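You operate a simulated robot arm through the tools that you are given. There is no shell and no other tool. Be economical: measure what you need, move in short steps, check, and stop when the job is done.

You run a simulated robot arm. Do the job below in one go: nothing can be reset, and whatever is moved stays where it is left.

TASK
Put the jar that says "R 95" from the top of the wooden table on top of the grey filter there and the jar labelled "R 85" on the lot plate there. Set down upright: jar.

The check looks at the end state, three seconds after you hand in, the way a careful person would. Anything else that was tipped, shoved, dropped, spilled or broken makes it a failure.

THE ROBOT
A 6-joint arm with a two-finger parallel gripper on a trunk, on a base that drives. Base frame: it is fixed to the floor where the robot stands at the start and does not move with it; the origin is under the middle of the robot, x ahead of it, y to its left, z up; the surface under the hand at the start is at about z = 0.86. Lengths are in m, angles in rad, forces in N, time in s.
With the tool pointing down near the work surface it reaches from about 0.46 to 0.88 m from the robot's upright axis, wherever it stands. Its first joint turns from -2.007 to 2.007 rad. Payload 4.2 kg.
The tool frame sits at the grasp point between the pads (the TCP): z along the fingers, y along the line on which they close. The tips reach 0.023 m beyond it. Largest opening 0.094 m; finger width 0.038, thickness 0.01; the body of the gripper, 0.054 by 0.096 m, starts 0.039 m behind the TCP.
Orientation is that of the tool frame in the base frame, as [roll, pitch, yaw] about the fixed x, y, z axes, in that order (R = Rz(yaw) Ry(pitch) Rx(roll)). With the fingers straight down and closing along the base's y, the tool's x points along the base's -x, its y along +y and its z along -z.

THE INTERFACE
- The arm moves only by the tool servo_tool. Its arguments are lists of equal length, an entry for each row: "xyz": the shift along the tool's x, y, z in units of 500 mm (1.0 is 500 mm), a list of three; "delta_rot": the turn, a rotation vector about the tool's x, y, z in units of 90 degrees (1.0 is 90 degrees), a list of three; "jaw": the opening, from 0 (shut) to 1 (fully open). In form: {"xyz": [[dx, dy, dz], ...], "delta_rot": [[rx, ry, rz], ...], "jaw": [jaw, ...]}. A call has 1 to 12 rows; each row is the pose to reach, as a shift and turn from the pose commanded when the call began, along the tool's axes at that moment. A call with a number of a shift or a turn outside -1 to 1 is refused whole. Each row takes 0.2 s and may step no farther than 0.05 m and 0.15 rad from the row before; otherwise, or with a gripper value out of range, the whole call is refused. A pose out of reach is approached as far as the arm can. The call stops where the force on the tool passes 40 N (or 10 N more than at its start, if that is more) or the arm is blocked; 0.2 s more then pass. Each finger travels about 0.108 m/s and halts on what it meets, pressing with about 25 N; the grip force reading is that of the motor and also rises with nothing between the fingers. The clock runs only during rows and for 0.2 s after the last one: add rows that repeat a pose to give the fingers time. The reply holds the time, the measured pose of the TCP, the force on the tool along the base axes, the opening and the grip force, in the units named above and with some noise, with the torque about the TCP (base axes, N m) and any sound that the robot's microphone picked up, and new pictures: "show" is both (left out), scene, wrist or none.
- Cameras (640 x 400 px; columns grow to the right, rows downward): "scene" is now at [0.234, 0.1782, 1.4131]; the picture's right is [-0.18, -0.98, 0.00], its down [-0.62, 0.11, -0.78] and it looks along [0.77, -0.14, -0.63] (base axes); focal length 254 px, centre (320, 200). "wrist" rides on the gripper at [0.086, 0.016, -0.074] in the tool frame; the picture's right is [-0.18, 0.98, 0.00], its down [-0.58, -0.11, -0.81] and it looks along [-0.79, -0.15, 0.59] (tool axes); focal length 243 px, centre (320, 200). There is no depth. A picture from a camera that has moved, and an enlarged one, comes with that camera's place and axes in the base frame and with its lens.
- lift_body(by): slides the trunk up (or, below 0, down) by that many m; the arm and the scene camera ride with it, the base frame stays. It gives what a move gives, with no picture.
- roll_base(legs): drives the robot by 1 to 6 legs, each [ahead, turn to the left] in m and rad, along the robot's own axes; the way and the turn of a leg run together, so that a leg with both is an arc; at most 1.5 m and 3.142 rad a leg. The arm and the cameras ride along, it lands a little off, and it stops where it bumps. It gives what a move gives, and a new picture of the scene camera.
- pan_tilt(pan, tilt): turns the head with the scene camera to pan (to the left, within 1.396 rad either way) and tilt (down, from -0.506 to 1.204), counted from straight ahead of the robot. It gives what a move gives, and a new picture of the scene camera.
- enlarge(camera, box): a new picture of the part [left, top, right, bottom] of that camera's present view, enlarged. No time passes.
- hand_in(): hands the job in; it is judged then, once.

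Go step by step. Nothing tells you exact positions but the pictures and the camera data: compare them with the known pose of the tool, close in by small moves and look again before you grip or let go. The budget is 120 turns and 260 pictures, counting those below and the enlarged ones. Unless the task says otherwise, let go and move clear before handing in, and close with one line.

The tools are called as name(argument=value, ...) on one line, values as JSON. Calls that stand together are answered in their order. servo_tool: Moves the arm, as the interface text tells. Its arguments: {"type":"object","properties":{"xyz":{"type":"array"},"delta_rot":{"type":"array"},"jaw":{"type":"array"},"show":{"type":"string","enum":["both","scene","wrist","none"]}},"required":["xyz","delta_rot","jaw"]} The other tools are called the same way: lift_body (by) slides the trunk up or down; roll_base (legs) drives the base; pan_tilt (pan, tilt) turns the head that bears the scene camera; enlarge (camera, box) takes an enlarged picture of a part of a camera's view; hand_in () hands the job in.

At the start:

```text
time_s: 0.0
eef_pos: [0.6027, -0.034, 1.2322]
orientation: [-3.141, -0.001, -3.141]
force: [-0.3, -0.7, 0.4]
ft_torque: [-0.01, 0.01, -0.03]
opening: 0.0939
grip_force: 0.0
trunk travel left (down, up): [-0.775, 0.215]
robot x, y, heading: [0.002, 0.0021, -0.003]
head pan, tilt: [-0.18, 0.679]
```

scene: 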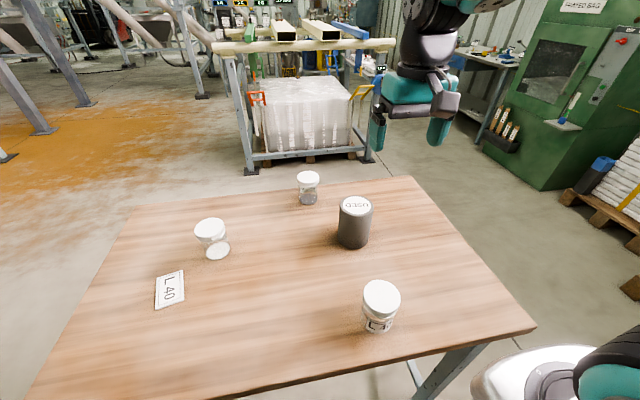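
wrist: 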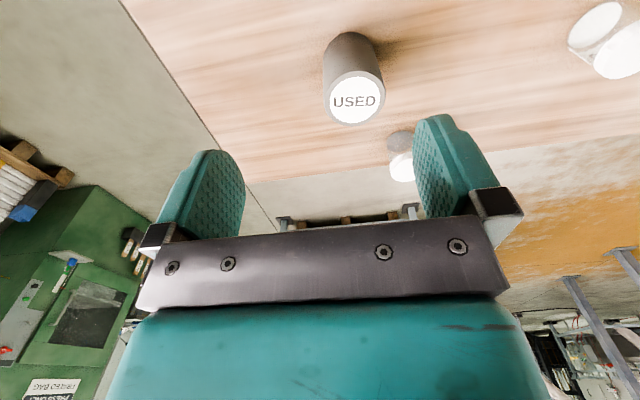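

I see three white-lidded jars, a grey cylinder marked "USED" (the filter) and a plate "L 40" on the wooden table. I'll enlarge the objects to read the labels.

enlarge(camera="scene", box=[340, 260, 430, 350])

enlarge(camera="scene", box=[140, 200, 260, 320])

enlarge(camera="scene", box=[280, 160, 380, 260])

```text
4.44 times, centred on (385, 305) of scene
camera zoom: at [0.234, 0.1782, 1.4131], right [-0.18, -0.98, 0.0], down [-0.62, 0.11, -0.78], along [0.77, -0.14, -0.63], focal length 1128 px, centre (31, -267)
```

zoom: 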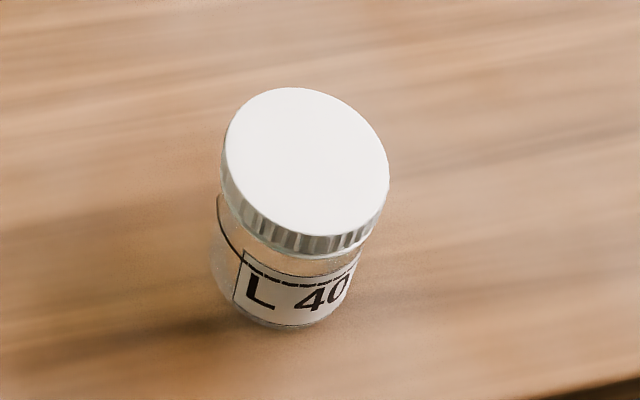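

```text
3.33 times, centred on (200, 260) of scene
camera zoom: at [0.234, 0.1782, 1.4131], right [-0.18, -0.98, 0.0], down [-0.62, 0.11, -0.78], along [0.77, -0.14, -0.63], focal length 846 px, centre (720, 0)
```

zoom: 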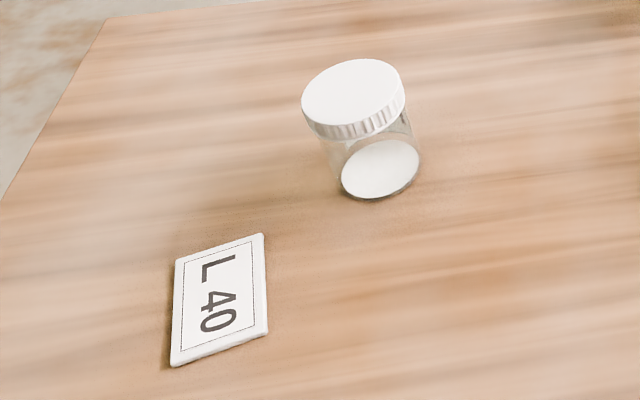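

```text
4.00 times, centred on (330, 210) of scene
camera zoom: at [0.234, 0.1782, 1.4131], right [-0.18, -0.98, 0.0], down [-0.62, 0.11, -0.78], along [0.77, -0.14, -0.63], focal length 1016 px, centre (280, 160)
```

zoom: 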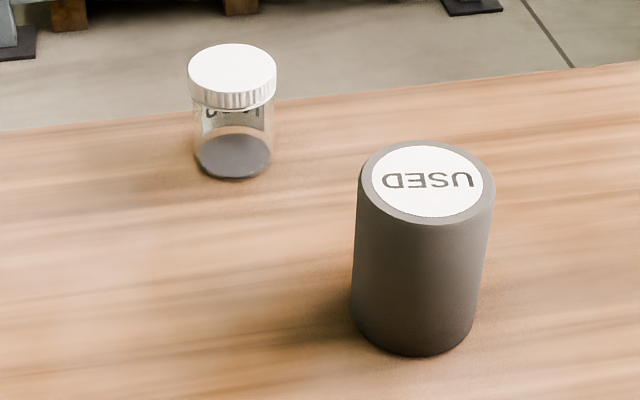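

The near jar reads "L 40", so it stays put. The other two jars are turned away, so I'll zoom in on both.

enlarge(camera="scene", box=[292, 165, 324, 207])

enlarge(camera="scene", box=[188, 212, 236, 264])

enlarge(camera="wrist", box=[540, 0, 640, 90])

```text
9.52 times, centred on (308, 186) of scene
camera zoom: at [0.234, 0.1782, 1.4131], right [-0.18, -0.98, 0.0], down [-0.62, 0.11, -0.78], along [0.77, -0.14, -0.63], focal length 2418 px, centre (434, 333)
```

zoom: 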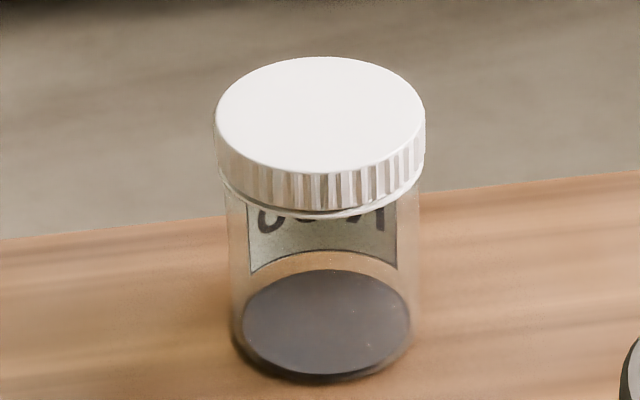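

```text
7.69 times, centred on (212, 238) of scene
camera zoom: at [0.234, 0.1782, 1.4131], right [-0.18, -0.98, 0.0], down [-0.62, 0.11, -0.78], along [0.77, -0.14, -0.63], focal length 1953 px, centre (1151, -92)
```

zoom: 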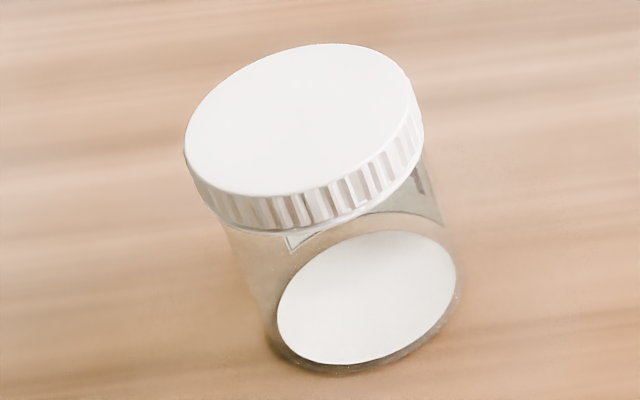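

```text
4.44 times, centred on (590, 45) of wrist
camera zoom: at [0.5161, -0.0193, 1.3052], right [0.18, 0.98, 0.0], down [0.58, -0.11, 0.81], along [0.79, -0.15, -0.59], focal length 1078 px, centre (-880, 889)
```

zoom: 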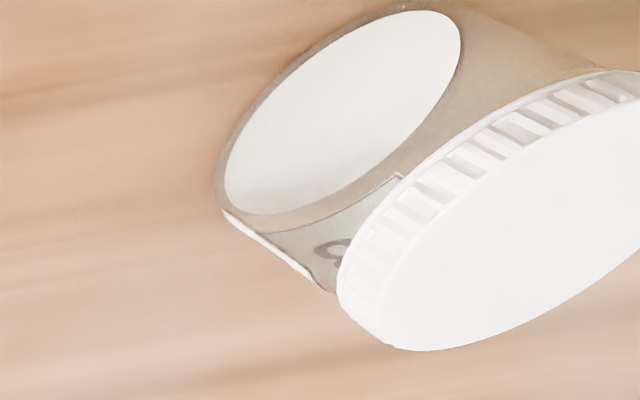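

The text on both jars is mostly hidden under the lid rims or facing away. I'll swing the wrist camera round to look at the white-bottomed jar (about x 0.74, y 0.37) from the −y side, staying high above everything.

servo_tool(xyz=[[-0.03, 0.026, 0.013], [-0.06, 0.052, 0.026], [-0.09, 0.078, 0.04], [-0.12, 0.104, 0.053], [-0.15, 0.13, 0.066], [-0.18, 0.155, 0.08], [-0.21, 0.181, 0.093], [-0.24, 0.207, 0.106], [-0.27, 0.233, 0.12], [-0.3, 0.259, 0.133], [-0.33, 0.285, 0.146], [-0.36, 0.31, 0.16]], delta_rot=[[0, 0, -0.083], [0, 0, -0.166], [0, 0, -0.25], [0, 0, -0.333], [0, 0, -0.416], [0, 0, -0.5], [0, 0, -0.583], [0, 0, -0.666], [0, 0, -0.75], [0, 0, -0.833], [0, 0, -0.916], [0, 0, -1.0]], jaw=[1, 1, 1, 1, 1, 1, 1, 1, 1, 1, 1, 1])

```text
time_s: 2.6
eef_pos: [0.7816, 0.1201, 1.1496]
orientation: [-3.141, 0.0, -1.568]
force: [0.7, 0.9, -0.5]
ft_torque: [0.02, -0.04, 0.05]
opening: 0.0939
grip_force: 0.0
trunk travel left (down, up): [-0.775, 0.215]
robot x, y, heading: [-0.0007, -0.0009, -0.001]
head pan, tilt: [-0.18, 0.679]
camera scene: at [0.2338, 0.1781, 1.4132], right [-0.18, -0.98, 0.0], down [-0.62, 0.11, -0.78], along [0.77, -0.14, -0.63], focal length 254 px, centre (320, 200)
camera wrist: at [0.7664, 0.0332, 1.2246], right [-0.98, 0.18, 0.0], down [0.11, 0.58, 0.81], along [0.15, 0.79, -0.59], focal length 243 px, centre (320, 200)
```

scene: 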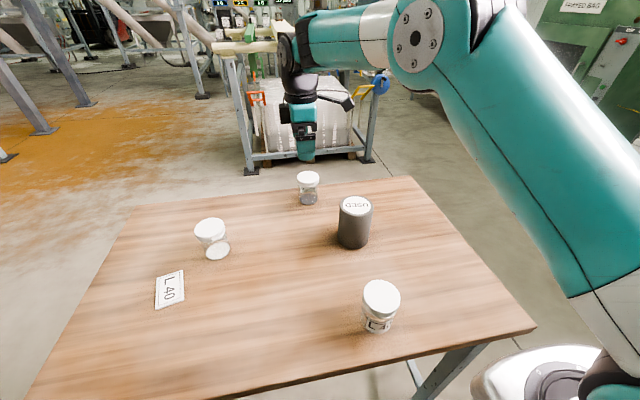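
wrist: 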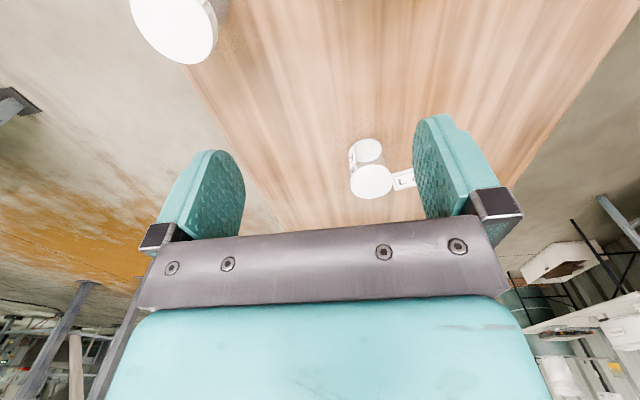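

The white-bottomed jar is visible between the fingers; I'll enlarge it.

enlarge(camera="wrist", box=[340, 130, 400, 205])

```text
5.33 times, centred on (370, 168) of wrist
camera zoom: at [0.7664, 0.0332, 1.2246], right [-0.98, 0.18, 0.0], down [0.11, 0.58, 0.81], along [0.15, 0.79, -0.59], focal length 1294 px, centre (53, 373)
```

zoom: 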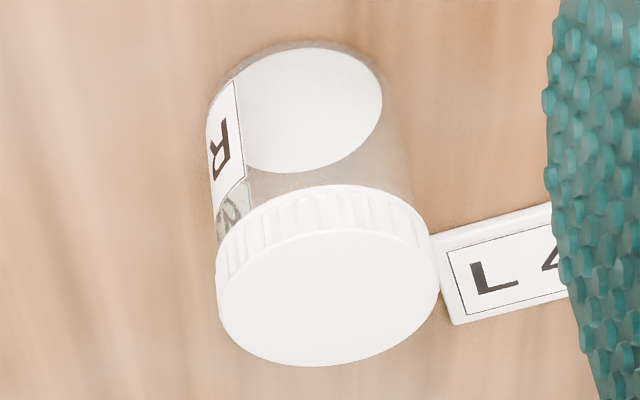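

The label says "R …" and faces mostly +x. I'll yaw a further 60° and move out to see its face.

servo_tool(xyz=[[-0.03, -0.03, 0.018], [-0.06, -0.06, 0.036], [-0.09, -0.09, 0.054], [-0.12, -0.12, 0.07], [-0.15, -0.15, 0.09], [-0.18, -0.18, 0.107], [-0.21, -0.21, 0.125], [-0.226, -0.236, 0.14]], delta_rot=[[0, 0, -0.083], [0, 0, -0.166], [0, 0, -0.25], [0, 0, -0.333], [0, 0, -0.416], [0, 0, -0.5], [0, 0, -0.583], [0, 0, -0.666]], jaw=[1, 1, 1, 1, 1, 1, 1, 1], show="wrist")

```text
time_s: 4.4
eef_pos: [0.8187, 0.1882, 1.079]
orientation: [3.141, 0.0, -0.551]
force: [0.2, -0.5, -0.5]
ft_torque: [0.02, -0.01, 0.0]
opening: 0.0941
grip_force: 0.1
out of reach, approached as far as the arm can: row 4, 5, 6, 7, 8
trunk travel left (down, up): [-0.775, 0.215]
robot x, y, heading: [0.0012, -0.0022, 0.001]
head pan, tilt: [-0.18, 0.679]
camera wrist: at [0.8844, 0.1273, 1.1538], right [-0.67, -0.74, 0.0], down [-0.44, 0.4, 0.81], along [-0.6, 0.54, -0.59], focal length 243 px, centre (320, 200)
```

wrist: 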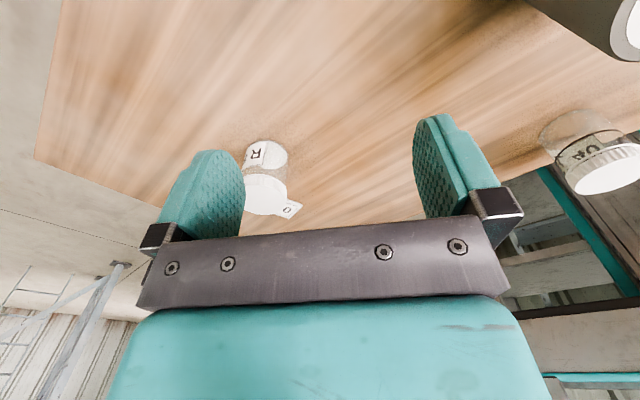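

enlarge(camera="wrist", box=[230, 135, 310, 220])

```text
4.71 times, centred on (270, 178) of wrist
camera zoom: at [0.8844, 0.1273, 1.1538], right [-0.67, -0.74, 0.0], down [-0.44, 0.4, 0.81], along [-0.6, 0.54, -0.59], focal length 1142 px, centre (555, 306)
```

zoom: 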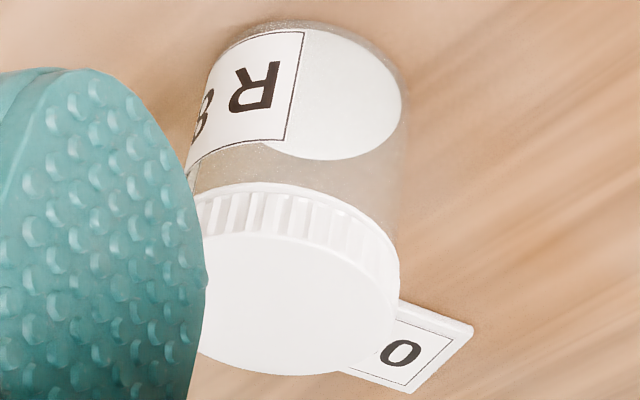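

enlarge(camera="wrist", box=[240, 138, 272, 168])

enlarge(camera="wrist", box=[540, 105, 640, 195])

```text
13.33 times, centred on (256, 153) of wrist
camera zoom: at [0.8844, 0.1273, 1.1538], right [-0.67, -0.74, 0.0], down [-0.44, 0.4, 0.81], along [-0.6, 0.54, -0.59], focal length 3235 px, centre (1173, 827)
```

zoom: 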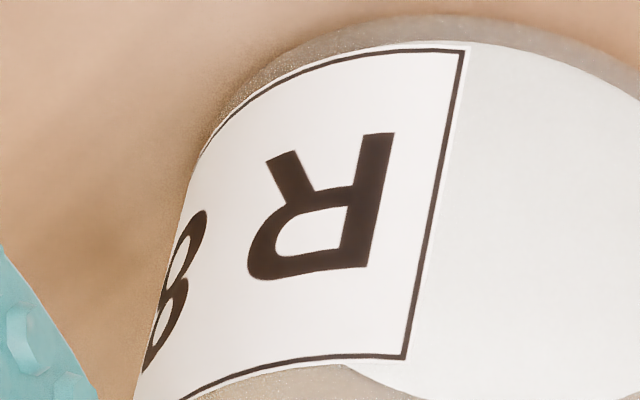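

```text
4.44 times, centred on (590, 150) of wrist
camera zoom: at [0.8844, 0.1273, 1.1538], right [-0.67, -0.74, 0.0], down [-0.44, 0.4, 0.81], along [-0.6, 0.54, -0.59], focal length 1078 px, centre (-880, 422)
```

zoom: 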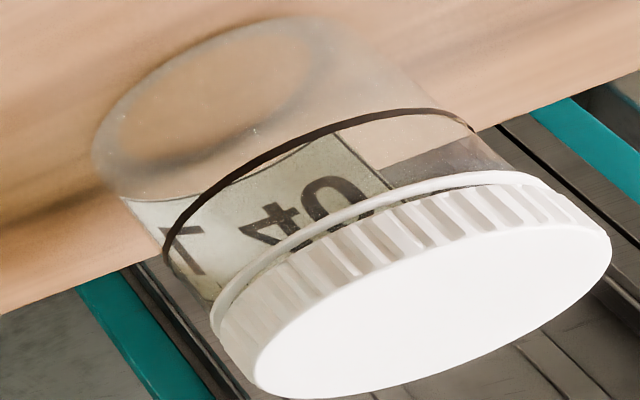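

The white-bottomed jar shows "R 8…", so it is R 85, and the far jar should be R 95 (I'll confirm when closer). The far jar is out of reach, so I'll roll forward 8 cm.

roll_base(legs=[[0.08, 0]])

```text
time_s: 5.5
eef_pos: [0.8994, 0.1858, 1.0797]
orientation: [3.141, 0.001, -0.553]
force: [0.1, 0.9, -0.1]
ft_torque: [-0.01, 0.01, 0.01]
opening: 0.0939
grip_force: 0.0
trunk travel left (down, up): [-0.775, 0.215]
robot x, y, heading: [0.0796, 0.0021, -0.006]
head pan, tilt: [-0.18, 0.679]
camera scene: at [0.3145, 0.1783, 1.4131], right [-0.18, -0.98, 0.0], down [-0.62, 0.11, -0.78], along [0.77, -0.14, -0.63], focal length 254 px, centre (320, 200)
```

scene: 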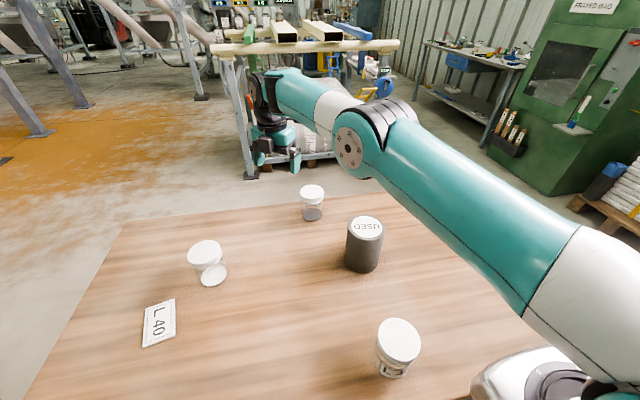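

The roll went fine. Now I'll take enlarged views for triangulation and look at the label again from the new wrist position.

enlarge(camera="wrist", box=[180, 100, 340, 230])

enlarge(camera="scene", box=[130, 220, 242, 360])

enlarge(camera="scene", box=[285, 175, 397, 280])

```text
3.08 times, centred on (260, 165) of wrist
camera zoom: at [0.9646, 0.1269, 1.1543], right [-0.67, -0.74, 0.0], down [-0.44, 0.4, 0.81], along [-0.6, 0.54, -0.59], focal length 746 px, centre (505, 308)
```

zoom: 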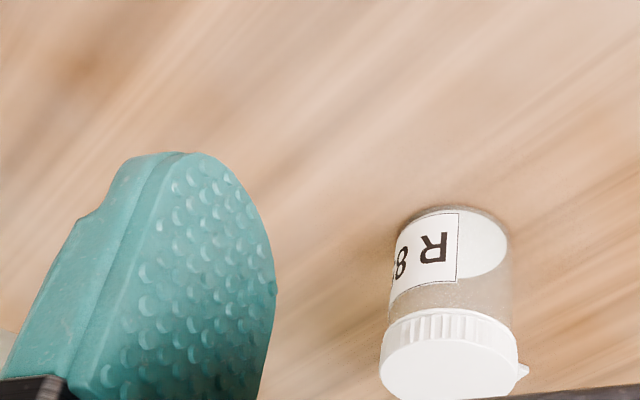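

```text
2.86 times, centred on (186, 290) of scene
camera zoom: at [0.3145, 0.1783, 1.4131], right [-0.18, -0.98, 0.0], down [-0.62, 0.11, -0.78], along [0.77, -0.14, -0.63], focal length 725 px, centre (703, -57)
```

zoom: 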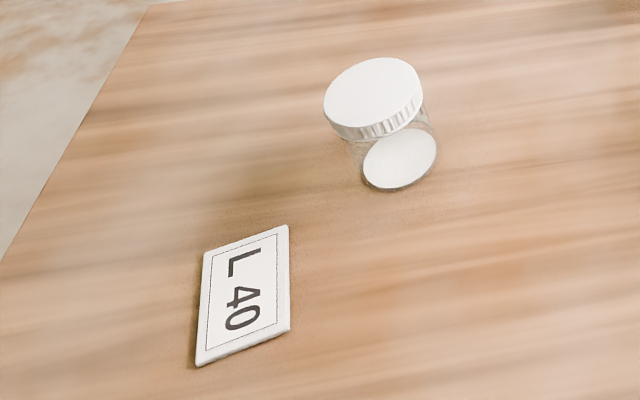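

```text
3.81 times, centred on (341, 228) of scene
camera zoom: at [0.3145, 0.1783, 1.4131], right [-0.18, -0.98, 0.0], down [-0.62, 0.11, -0.78], along [0.77, -0.14, -0.63], focal length 967 px, centre (240, 95)
```

zoom: 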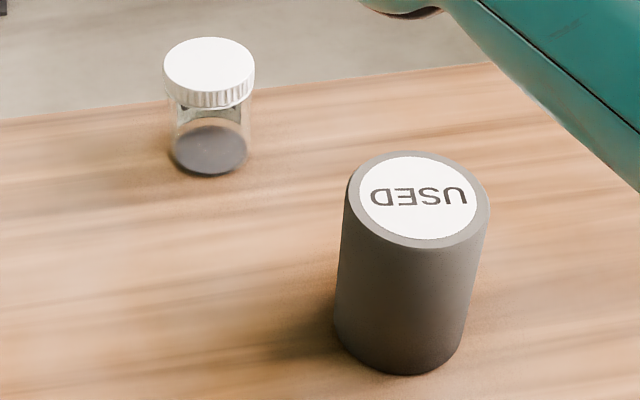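

R 85 is confirmed. Estimates: R 85 jar (0.736, 0.371), top z≈0.953; plate (0.634, 0.468); R 95 jar (0.916, 0.094); filter (0.714, −0.006), top z≈0.988. I'll move high over the R 85 jar.

servo_tool(xyz=[[-0.079, -0.024, 0], [-0.157, -0.048, 0], [-0.236, -0.072, 0], [-0.314, -0.096, 0], [-0.393, -0.12, 0], [-0.4717, -0.1437, 0], [-0.4717, -0.1437, 0.06]], delta_rot=[[0, 0, 0], [0, 0, 0], [0, 0, 0], [0, 0, 0], [0, 0, 0], [0, 0, 0], [0, 0, 0]], jaw=[1, 1, 1, 1, 1, 1, 1])

```text
time_s: 7.1
eef_pos: [0.7351, 0.3724, 1.0491]
orientation: [-3.141, -0.001, -0.553]
force: [0.0, 0.3, 0.2]
ft_torque: [0.0, -0.05, -0.02]
opening: 0.0941
grip_force: 0.0
trunk travel left (down, up): [-0.775, 0.215]
robot x, y, heading: [0.0774, -0.0043, 0.001]
head pan, tilt: [-0.18, 0.679]
camera scene: at [0.3144, 0.1782, 1.4132], right [-0.18, -0.98, 0.0], down [-0.62, 0.11, -0.78], along [0.77, -0.14, -0.63], focal length 254 px, centre (320, 200)
camera wrist: at [0.8002, 0.312, 1.1235], right [-0.67, -0.74, 0.0], down [-0.44, 0.4, 0.81], along [-0.6, 0.54, -0.59], focal length 243 px, centre (320, 200)
```

scene: 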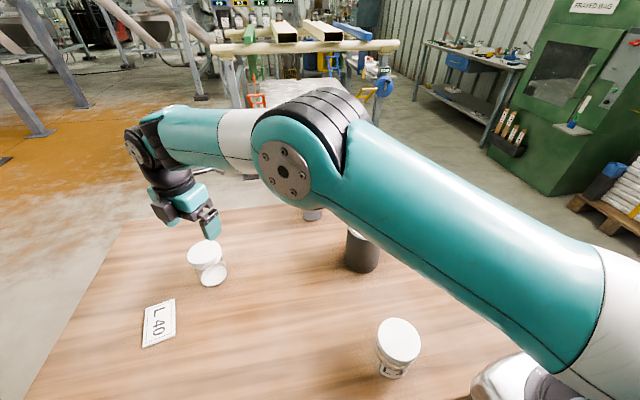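
wrist: 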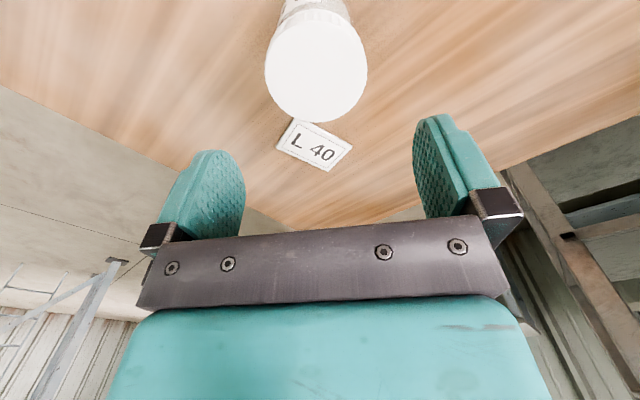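

The lid centre projects to about (0.740, 0.370), so the finger axis is aligned and I only need +5 mm along tool x. I'll go down to just above the lid and check.

servo_tool(xyz=[[0.01, 0, 0.06], [0.01, 0, 0.128]], delta_rot=[[0, 0, 0], [0, 0, 0]], jaw=[1, 1])

```text
time_s: 7.7
eef_pos: [0.7402, 0.3697, 0.985]
orientation: [-3.141, 0.001, -0.554]
force: [0.1, -0.8, 0.1]
ft_torque: [0.01, -0.02, 0.03]
opening: 0.0941
grip_force: 0.0
trunk travel left (down, up): [-0.775, 0.215]
robot x, y, heading: [0.0818, -0.0011, -0.001]
head pan, tilt: [-0.18, 0.679]
camera scene: at [0.3142, 0.1782, 1.4132], right [-0.18, -0.98, 0.0], down [-0.62, 0.11, -0.78], along [0.77, -0.14, -0.63], focal length 254 px, centre (320, 200)
camera wrist: at [0.8065, 0.3095, 1.0596], right [-0.67, -0.74, 0.0], down [-0.44, 0.4, 0.81], along [-0.6, 0.54, -0.59], focal length 243 px, centre (320, 200)
```

scene: 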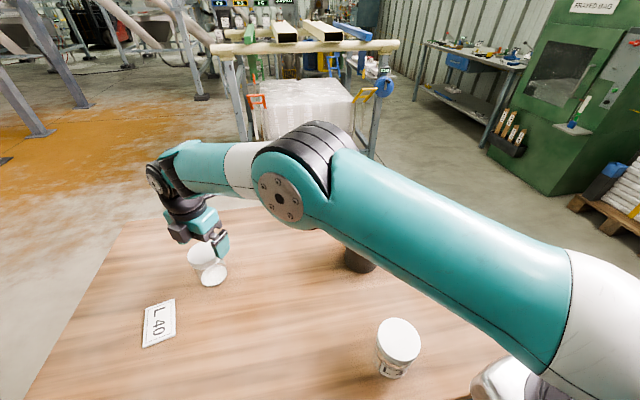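
wrist: 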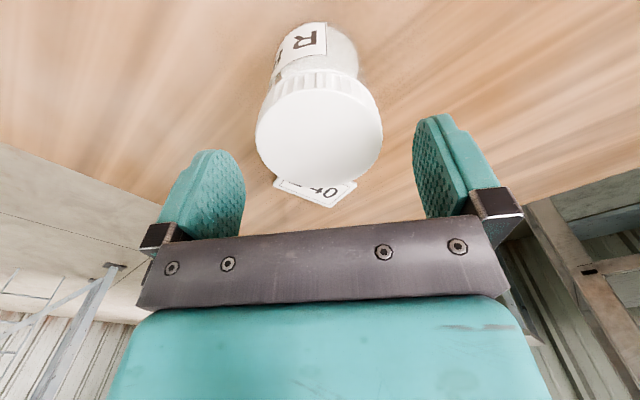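

Well centred. Lowering around the lid to z≈0.936.

servo_tool(xyz=[[0, 0, 0.05], [0, 0, 0.098]], delta_rot=[[0, 0, 0], [0, 0, 0]], jaw=[1, 1])

```text
time_s: 8.3
eef_pos: [0.7394, 0.3697, 0.9372]
orientation: [3.139, -0.002, -0.552]
force: [1.2, -0.4, 0.3]
ft_torque: [0.0, 0.01, -0.01]
opening: 0.0938
grip_force: 0.0
trunk travel left (down, up): [-0.775, 0.215]
robot x, y, heading: [0.0814, -0.0013, 0.002]
head pan, tilt: [-0.18, 0.679]
camera scene: at [0.3143, 0.1782, 1.4132], right [-0.18, -0.98, 0.0], down [-0.62, 0.11, -0.78], along [0.77, -0.14, -0.63], focal length 254 px, centre (320, 200)
camera wrist: at [0.8055, 0.3098, 1.0116], right [-0.67, -0.74, 0.0], down [-0.44, 0.4, 0.81], along [-0.6, 0.54, -0.59], focal length 243 px, centre (320, 200)
```

scene: 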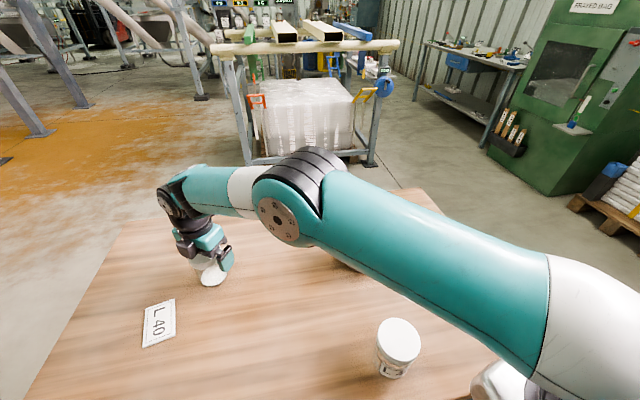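
wrist: 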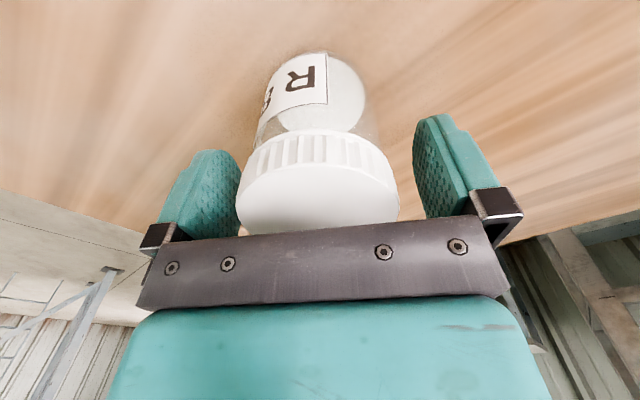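

The jar is between the pads, so I'll close.

servo_tool(xyz=[[0, 0, 0], [0, 0, 0], [0, 0, 0], [0, 0, 0]], delta_rot=[[0, 0, 0], [0, 0, 0], [0, 0, 0], [0, 0, 0]], jaw=[0.8, 0.65, 0.6, 0.6], show="wrist")

```text
time_s: 9.3
eef_pos: [0.7412, 0.3693, 0.9369]
orientation: [3.142, 0.001, -0.554]
force: [0.5, 0.7, -0.7]
ft_torque: [0.01, 0.03, -0.02]
opening: 0.0667
grip_force: 25.4
trunk travel left (down, up): [-0.775, 0.215]
robot x, y, heading: [0.0807, 0.0003, 0.001]
head pan, tilt: [-0.18, 0.679]
camera wrist: at [0.8056, 0.3099, 1.0116], right [-0.67, -0.74, 0.0], down [-0.44, 0.4, 0.81], along [-0.6, 0.54, -0.59], focal length 243 px, centre (320, 200)
```

wrist: 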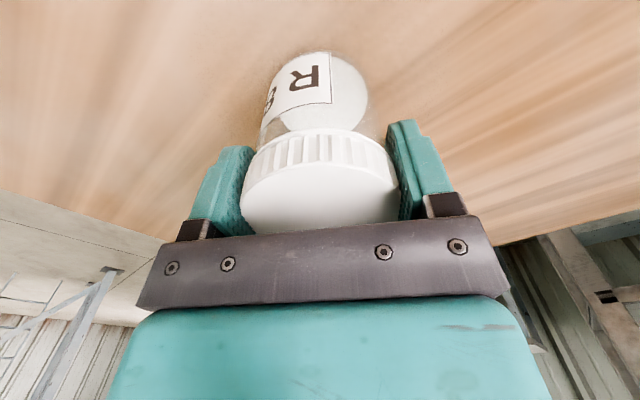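

Gripped at 67 mm. Lifting 5 cm and carrying over the plate.

servo_tool(xyz=[[0, 0, -0.05], [0, 0, -0.1], [-0.072, -0.013, -0.1], [-0.144, -0.026, -0.1], [-0.215, -0.04, -0.1], [-0.287, -0.053, -0.1], [-0.287, -0.053, -0.1]], delta_rot=[[0, 0, 0], [0, 0, 0], [0, 0, 0], [0, 0, 0], [0, 0, 0], [0, 0, 0], [0, 0, 0]], jaw=[0.6, 0.6, 0.6, 0.6, 0.6, 0.6, 0.6])

enlarge(camera="scene", box=[110, 230, 230, 360])

```text
time_s: 10.9
eef_pos: [0.6306, 0.4665, 0.987]
orientation: [3.141, -0.001, -0.553]
force: [0.0, 0.2, -1.1]
ft_torque: [-0.03, 0.03, -0.02]
opening: 0.0567
grip_force: 0.1
trunk travel left (down, up): [-0.775, 0.215]
robot x, y, heading: [0.0815, 0.0018, 0.0]
head pan, tilt: [-0.18, 0.679]
camera scene: at [0.3145, 0.1783, 1.4131], right [-0.18, -0.98, 0.0], down [-0.62, 0.11, -0.78], along [0.77, -0.14, -0.63], focal length 254 px, centre (320, 200)
camera wrist: at [0.6961, 0.408, 1.0611], right [-0.67, -0.74, 0.0], down [-0.44, 0.4, 0.81], along [-0.6, 0.54, -0.59], focal length 243 px, centre (320, 200)
```

scene: 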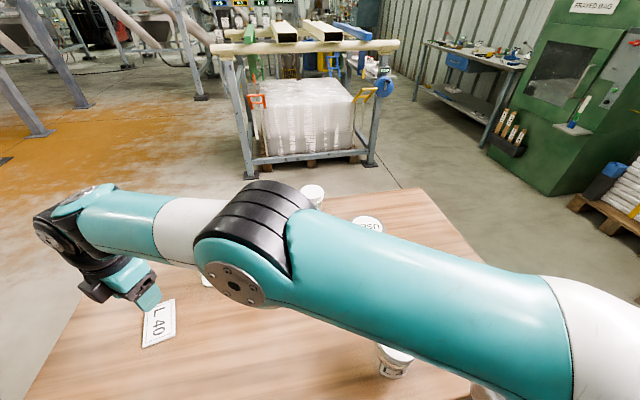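
wrist: 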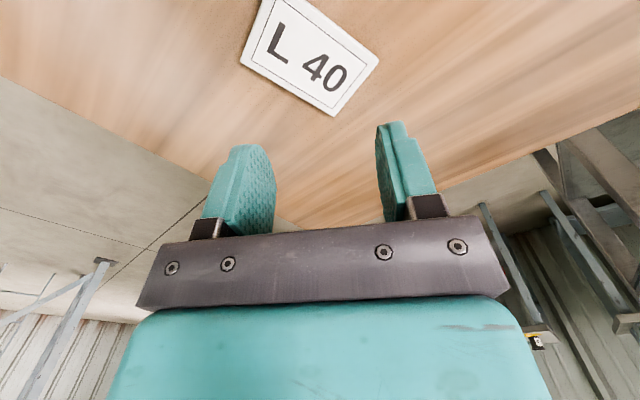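

```text
3.08 times, centred on (170, 295) of scene
camera zoom: at [0.3145, 0.1783, 1.4131], right [-0.18, -0.98, 0.0], down [-0.62, 0.11, -0.78], along [0.77, -0.14, -0.63], focal length 781 px, centre (782, -92)
```

zoom: 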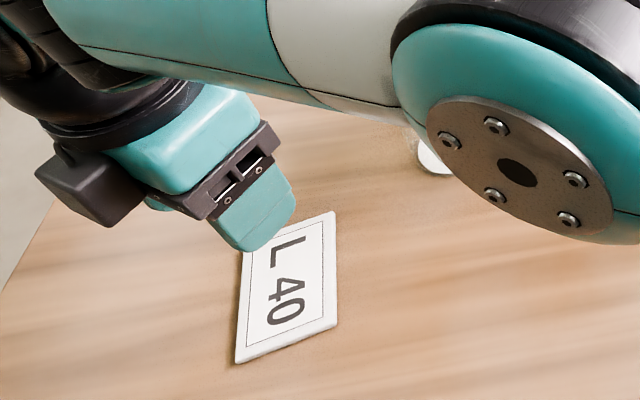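

The jar is not in the gripper; it slipped out early on, because the jaw target was too close to the lid width. I'll go back up over the jar's old place and look.

servo_tool(xyz=[[0, 0, -0.08], [0.07, 0.013, -0.126], [0.144, 0.026, -0.126], [0.215, 0.04, -0.126], [0.287, 0.053, -0.126], [0.35, 0.053, -0.126]], delta_rot=[[0, 0, 0], [0, 0, 0], [0, 0, 0], [0, 0, 0], [0, 0, 0], [0, 0, 0]], jaw=[1, 1, 1, 1, 1, 1])

enlarge(camera="scene", box=[150, 210, 270, 310])

```text
time_s: 12.3
eef_pos: [0.7678, 0.3506, 1.0493]
orientation: [3.141, 0.001, -0.553]
force: [-0.5, 0.2, -0.7]
ft_torque: [-0.02, -0.03, -0.03]
opening: 0.0941
grip_force: 0.1
trunk travel left (down, up): [-0.775, 0.215]
robot x, y, heading: [0.082, -0.002, 0.001]
head pan, tilt: [-0.18, 0.679]
camera scene: at [0.3141, 0.1785, 1.4131], right [-0.18, -0.98, 0.0], down [-0.62, 0.11, -0.78], along [0.77, -0.14, -0.63], focal length 254 px, centre (320, 200)
camera wrist: at [0.8334, 0.2922, 1.1226], right [-0.67, -0.74, 0.0], down [-0.44, 0.4, 0.81], along [-0.6, 0.54, -0.59], focal length 243 px, centre (320, 200)
```

scene: 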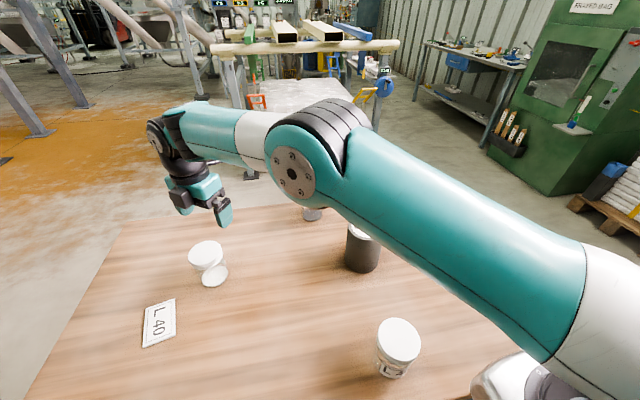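
wrist: 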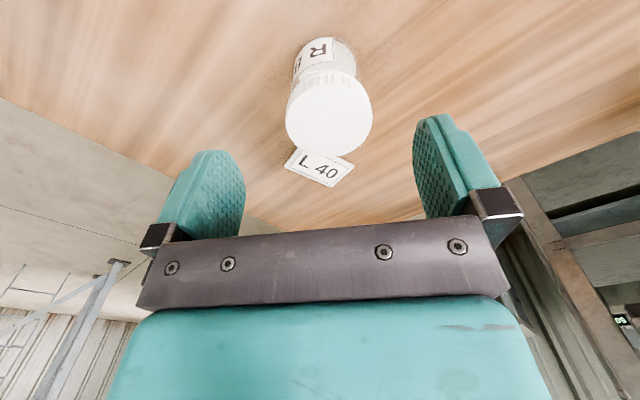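

```text
4.00 times, centred on (210, 260) of scene
camera zoom: at [0.3141, 0.1785, 1.4131], right [-0.18, -0.98, 0.0], down [-0.62, 0.11, -0.78], along [0.77, -0.14, -0.63], focal length 1016 px, centre (760, -40)
```

zoom: 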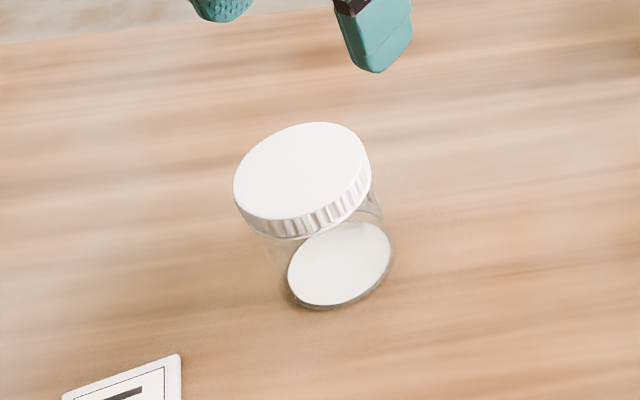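

The R 85 jar is still upright in place at about (0.738, 0.3675). I'll re-grip slightly lower and command the jaw fully shut, so it keeps pressing, then lift slowly.

servo_tool(xyz=[[-0.069, 0.003, 0.05], [-0.069, 0.003, 0.128], [-0.069, 0.003, 0.19], [-0.069, 0.003, 0.245]], delta_rot=[[0, 0, 0], [0, 0, 0], [0, 0, 0], [0, 0, 0]], jaw=[1, 1, 1, 1], show="wrist")

```text
time_s: 13.3
eef_pos: [0.7382, 0.3704, 0.9258]
orientation: [-3.14, 0.001, -0.555]
force: [0.1, -0.6, -0.6]
ft_torque: [0.03, -0.01, -0.03]
opening: 0.094
grip_force: 0.1
trunk travel left (down, up): [-0.775, 0.215]
robot x, y, heading: [0.0812, -0.0001, -0.003]
head pan, tilt: [-0.18, 0.679]
camera wrist: at [0.8042, 0.3103, 1.0019], right [-0.67, -0.74, 0.0], down [-0.44, 0.4, 0.81], along [-0.6, 0.54, -0.59], focal length 243 px, centre (320, 200)
```

wrist: 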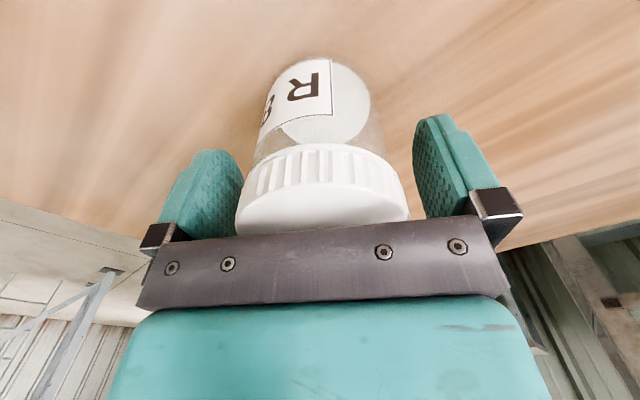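

servo_tool(xyz=[[0, 0, 0], [0, 0, 0], [0, 0, 0], [0, 0, 0], [0, 0, 0]], delta_rot=[[0, 0, 0], [0, 0, 0], [0, 0, 0], [0, 0, 0], [0, 0, 0]], jaw=[0.8, 0.6, 0.3, 0, 0], show="wrist")

servo_tool(xyz=[[0, 0, -0.01], [0, 0, -0.02], [0, 0, -0.03]], delta_rot=[[0, 0, 0], [0, 0, 0], [0, 0, 0]], jaw=[0, 0, 0])

```text
time_s: 14.5
eef_pos: [0.7394, 0.3703, 0.9272]
orientation: [3.141, 0.0, -0.553]
force: [-0.5, -0.5, 1.1]
ft_torque: [0.06, -0.05, 0.03]
opening: 0.0665
grip_force: 24.9
trunk travel left (down, up): [-0.775, 0.215]
robot x, y, heading: [0.0799, 0.0012, 0.0]
head pan, tilt: [-0.18, 0.679]
camera wrist: at [0.8043, 0.3102, 1.0015], right [-0.67, -0.74, 0.0], down [-0.44, 0.4, 0.81], along [-0.6, 0.54, -0.59], focal length 243 px, centre (320, 200)
```

wrist: 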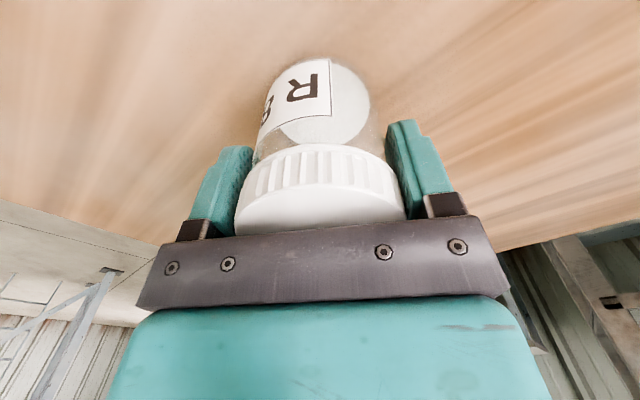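

```text
time_s: 15.3
eef_pos: [0.7358, 0.3686, 0.9425]
orientation: [3.141, -0.001, -0.554]
force: [-0.4, 0.4, -2.7]
ft_torque: [-0.04, 0.0, -0.04]
opening: 0.0668
grip_force: 25.0
trunk travel left (down, up): [-0.775, 0.215]
robot x, y, heading: [0.0809, 0.0025, -0.004]
head pan, tilt: [-0.18, 0.679]
camera scene: at [0.3146, 0.1784, 1.413], right [-0.18, -0.98, 0.0], down [-0.62, 0.11, -0.78], along [0.77, -0.14, -0.63], focal length 254 px, centre (320, 200)
camera wrist: at [0.8028, 0.3099, 1.0168], right [-0.67, -0.74, 0.0], down [-0.44, 0.4, 0.81], along [-0.6, 0.54, -0.59], focal length 243 px, centre (320, 200)
```

scene: 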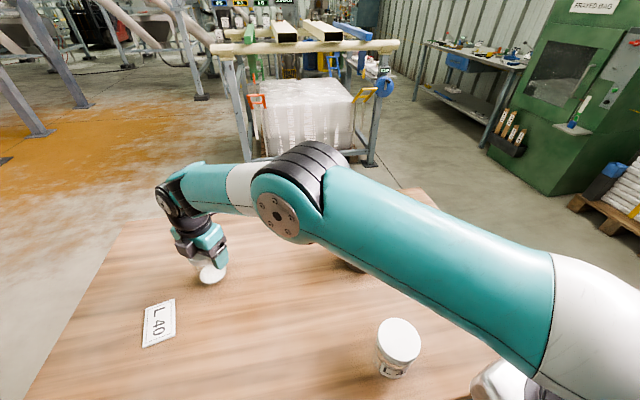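
wrist: 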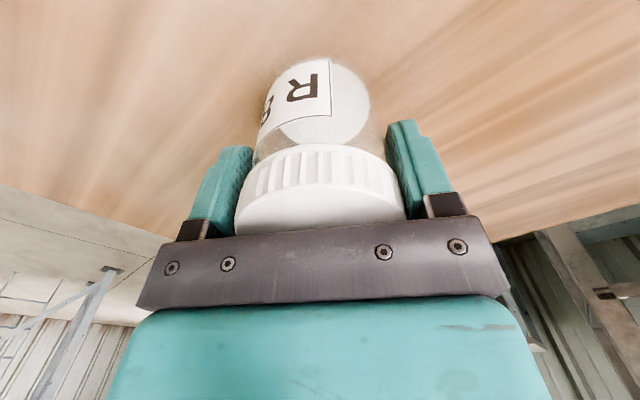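

This time the jar comes up with the gripper (about 2.5 N of weight). Lifting a little more and carrying gently over the plate.

servo_tool(xyz=[[0, 0, -0.015], [0, 0, -0.03], [0, 0, -0.045], [-0.03, -0.006, -0.045], [-0.07, -0.013, -0.045], [-0.11, -0.02, -0.045], [-0.15, -0.028, -0.045], [-0.19, -0.035, -0.045], [-0.23, -0.042, -0.045], [-0.265, -0.049, -0.045], [-0.28, -0.052, -0.045]], delta_rot=[[0, 0, 0], [0, 0, 0], [0, 0, 0], [0, 0, 0], [0, 0, 0], [0, 0, 0], [0, 0, 0], [0, 0, 0], [0, 0, 0], [0, 0, 0], [0, 0, 0]], jaw=[0, 0, 0, 0, 0, 0, 0, 0, 0, 0, 0])

enlarge(camera="scene", box=[110, 250, 230, 360])

```text
time_s: 17.7
eef_pos: [0.633, 0.4662, 0.9658]
orientation: [-3.141, 0.0, -0.553]
force: [0.1, 0.2, -3.3]
ft_torque: [0.01, -0.01, 0.02]
opening: 0.0667
grip_force: 25.1
trunk travel left (down, up): [-0.775, 0.215]
robot x, y, heading: [0.0811, 0.0009, 0.001]
head pan, tilt: [-0.18, 0.679]
camera scene: at [0.3146, 0.1784, 1.4131], right [-0.18, -0.98, 0.0], down [-0.62, 0.11, -0.78], along [0.77, -0.14, -0.63], focal length 254 px, centre (320, 200)
camera wrist: at [0.6971, 0.4058, 1.0396], right [-0.67, -0.74, 0.0], down [-0.44, 0.4, 0.81], along [-0.6, 0.54, -0.59], focal length 243 px, centre (320, 200)
```

scene: 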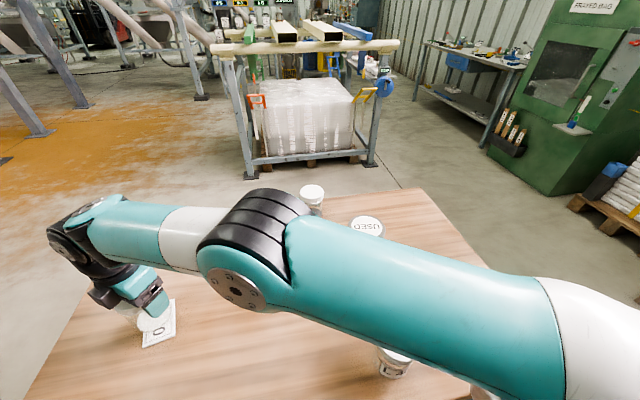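
wrist: 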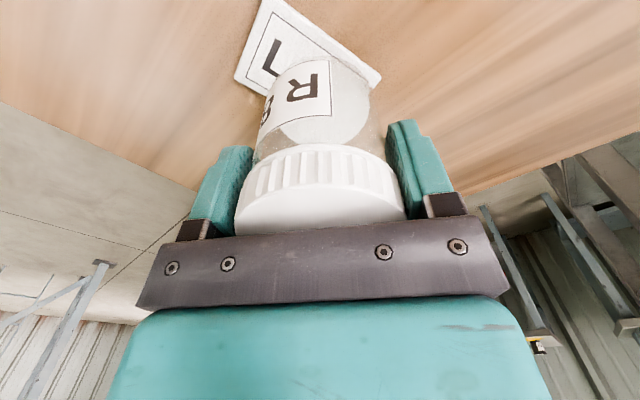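

```text
3.64 times, centred on (170, 305) of scene
camera zoom: at [0.3146, 0.1784, 1.4131], right [-0.18, -0.98, 0.0], down [-0.62, 0.11, -0.78], along [0.77, -0.14, -0.63], focal length 923 px, centre (866, -182)
```

zoom: 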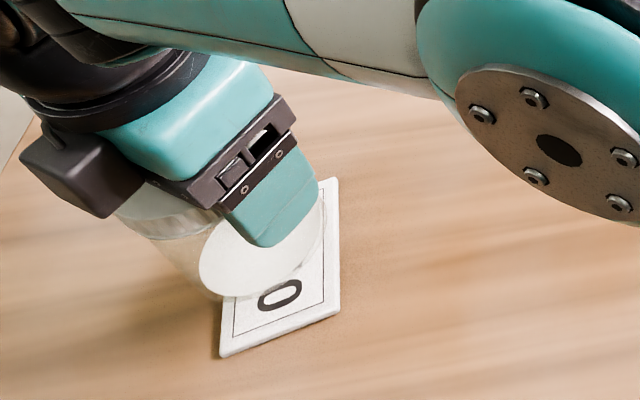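

The jar is held upright above the plate, within 2–3 mm of its centre. Lowering until near contact.

servo_tool(xyz=[[0, -0.006, 0.02], [0, -0.006, 0.04], [0, -0.006, 0.056]], delta_rot=[[0, 0, 0], [0, 0, 0], [0, 0, 0]], jaw=[0, 0, 0])

enlarge(camera="scene", box=[120, 270, 200, 350])

```text
time_s: 18.5
eef_pos: [0.6343, 0.4677, 0.9365]
orientation: [-3.141, 0.001, -0.552]
force: [0.5, -0.5, -3.6]
ft_torque: [-0.03, -0.02, -0.02]
opening: 0.0666
grip_force: 24.8
trunk travel left (down, up): [-0.775, 0.215]
robot x, y, heading: [0.0819, -0.0017, 0.001]
head pan, tilt: [-0.18, 0.679]
camera scene: at [0.3145, 0.1784, 1.4131], right [-0.18, -0.98, 0.0], down [-0.62, 0.11, -0.78], along [0.77, -0.14, -0.63], focal length 254 px, centre (320, 200)
camera wrist: at [0.6991, 0.4074, 1.0107], right [-0.67, -0.74, 0.0], down [-0.44, 0.4, 0.81], along [-0.6, 0.54, -0.59], focal length 243 px, centre (320, 200)
```

scene: 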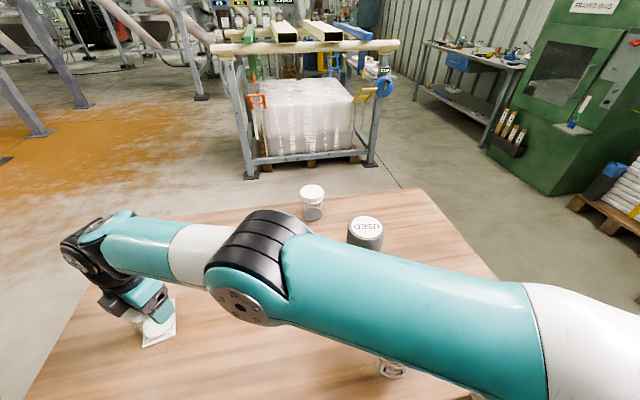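
wrist: 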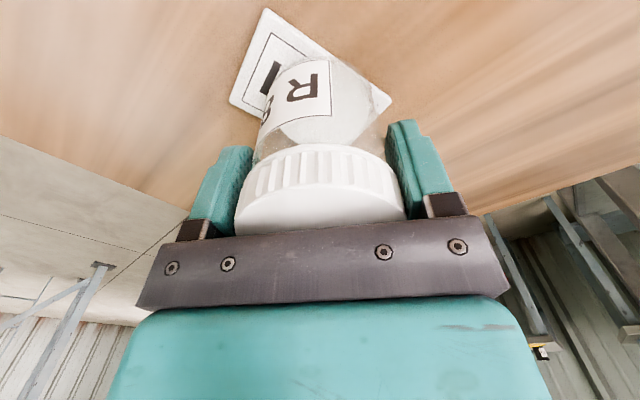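

```text
5.00 times, centred on (160, 310) of scene
camera zoom: at [0.3145, 0.1784, 1.4131], right [-0.18, -0.98, 0.0], down [-0.62, 0.11, -0.78], along [0.77, -0.14, -0.63], focal length 1269 px, centre (1120, -350)
```

zoom: 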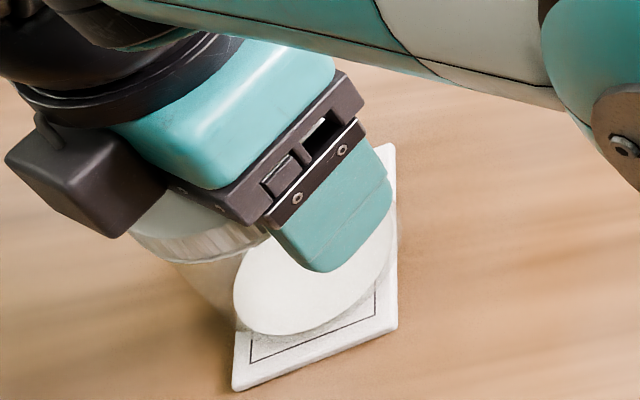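

Measuring the jar base against the plate more closely.

enlarge(camera="wrist", box=[210, 0, 430, 240])

```text
1.67 times, centred on (320, 120) of wrist
camera zoom: at [0.6991, 0.4074, 1.0107], right [-0.67, -0.74, 0.0], down [-0.44, 0.4, 0.81], along [-0.6, 0.54, -0.59], focal length 404 px, centre (320, 333)
```

zoom: 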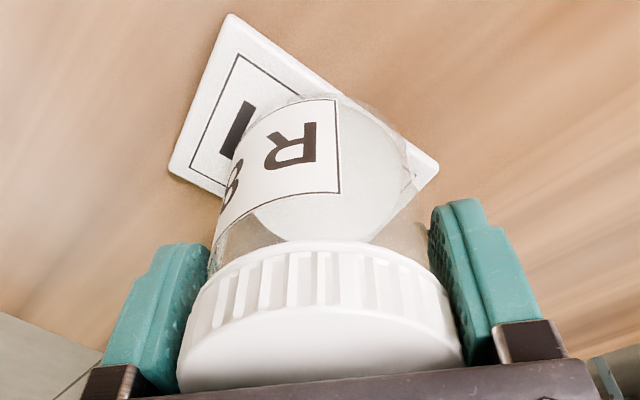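

The jar base should move about 8 mm in +y to centre on the plate. Shifting now, then checking.

servo_tool(xyz=[[-0.007, -0.015, 0.0], [-0.007, -0.015, 0.004]], delta_rot=[[0, 0, 0], [0, 0, 0]], jaw=[0, 0], show="none")

enlarge(camera="scene", box=[120, 270, 200, 350])

enlarge(camera="wrist", box=[210, 0, 430, 240])

```text
time_s: 19.1
eef_pos: [0.6336, 0.4759, 0.9337]
orientation: [3.141, 0.0, -0.554]
force: [-0.3, -1.2, -1.1]
ft_torque: [0.01, -0.02, 0.0]
opening: 0.0666
grip_force: 25.4
trunk travel left (down, up): [-0.775, 0.215]
robot x, y, heading: [0.0827, -0.0034, -0.0]
head pan, tilt: [-0.18, 0.679]
```

```text
5.00 times, centred on (160, 310) of scene
camera zoom: at [0.3145, 0.1784, 1.4131], right [-0.18, -0.98, 0.0], down [-0.62, 0.11, -0.78], along [0.77, -0.14, -0.63], focal length 1269 px, centre (1120, -350)
```

zoom: 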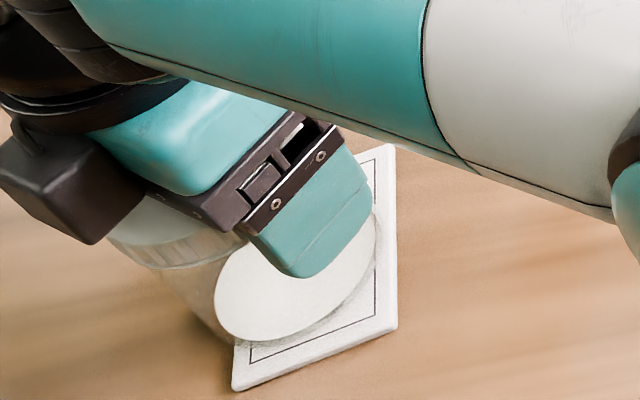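

```text
1.67 times, centred on (320, 120) of wrist
camera zoom: at [0.6998, 0.416, 1.0079], right [-0.67, -0.74, 0.0], down [-0.44, 0.4, 0.81], along [-0.6, 0.54, -0.59], focal length 404 px, centre (320, 333)
```

zoom: 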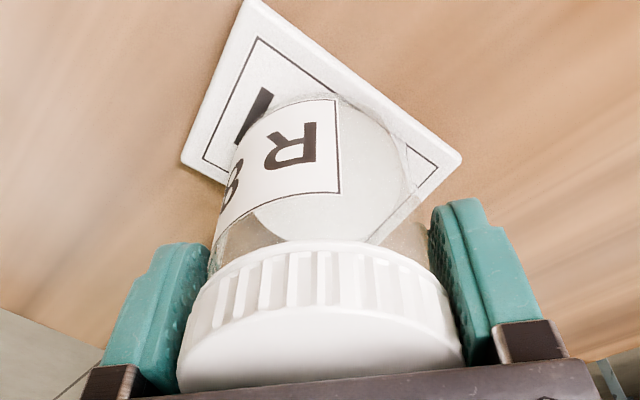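

The jar is centred on the plate within 2–3 mm and the force shows it starting to rest. Lowering 1 mm more and opening.

servo_tool(xyz=[[0, 0, 0.002], [0, 0, 0.002]], delta_rot=[[0, 0, 0], [0, 0, 0]], jaw=[0, 0], show="none")

```text
time_s: 19.7
eef_pos: [0.6336, 0.476, 0.9334]
orientation: [3.141, 0.0, -0.553]
force: [-0.4, 0.1, -1.4]
ft_torque: [-0.02, 0.01, 0.03]
opening: 0.0667
grip_force: 24.6
trunk travel left (down, up): [-0.775, 0.215]
robot x, y, heading: [0.081, 0.0036, 0.006]
head pan, tilt: [-0.18, 0.679]
```

servo_tool(xyz=[[0, 0, 0.002], [0, 0, 0.002]], delta_rot=[[0, 0, 0], [0, 0, 0]], jaw=[0, 0], show="none")

```text
time_s: 20.3
eef_pos: [0.6359, 0.4754, 0.9333]
orientation: [-3.14, 0.002, -0.553]
force: [-0.3, 1.1, 2.4]
ft_torque: [-0.1, -0.04, -0.01]
opening: 0.0665
grip_force: 25.3
trunk travel left (down, up): [-0.775, 0.215]
robot x, y, heading: [0.0818, -0.0001, -0.002]
head pan, tilt: [-0.18, 0.679]
```

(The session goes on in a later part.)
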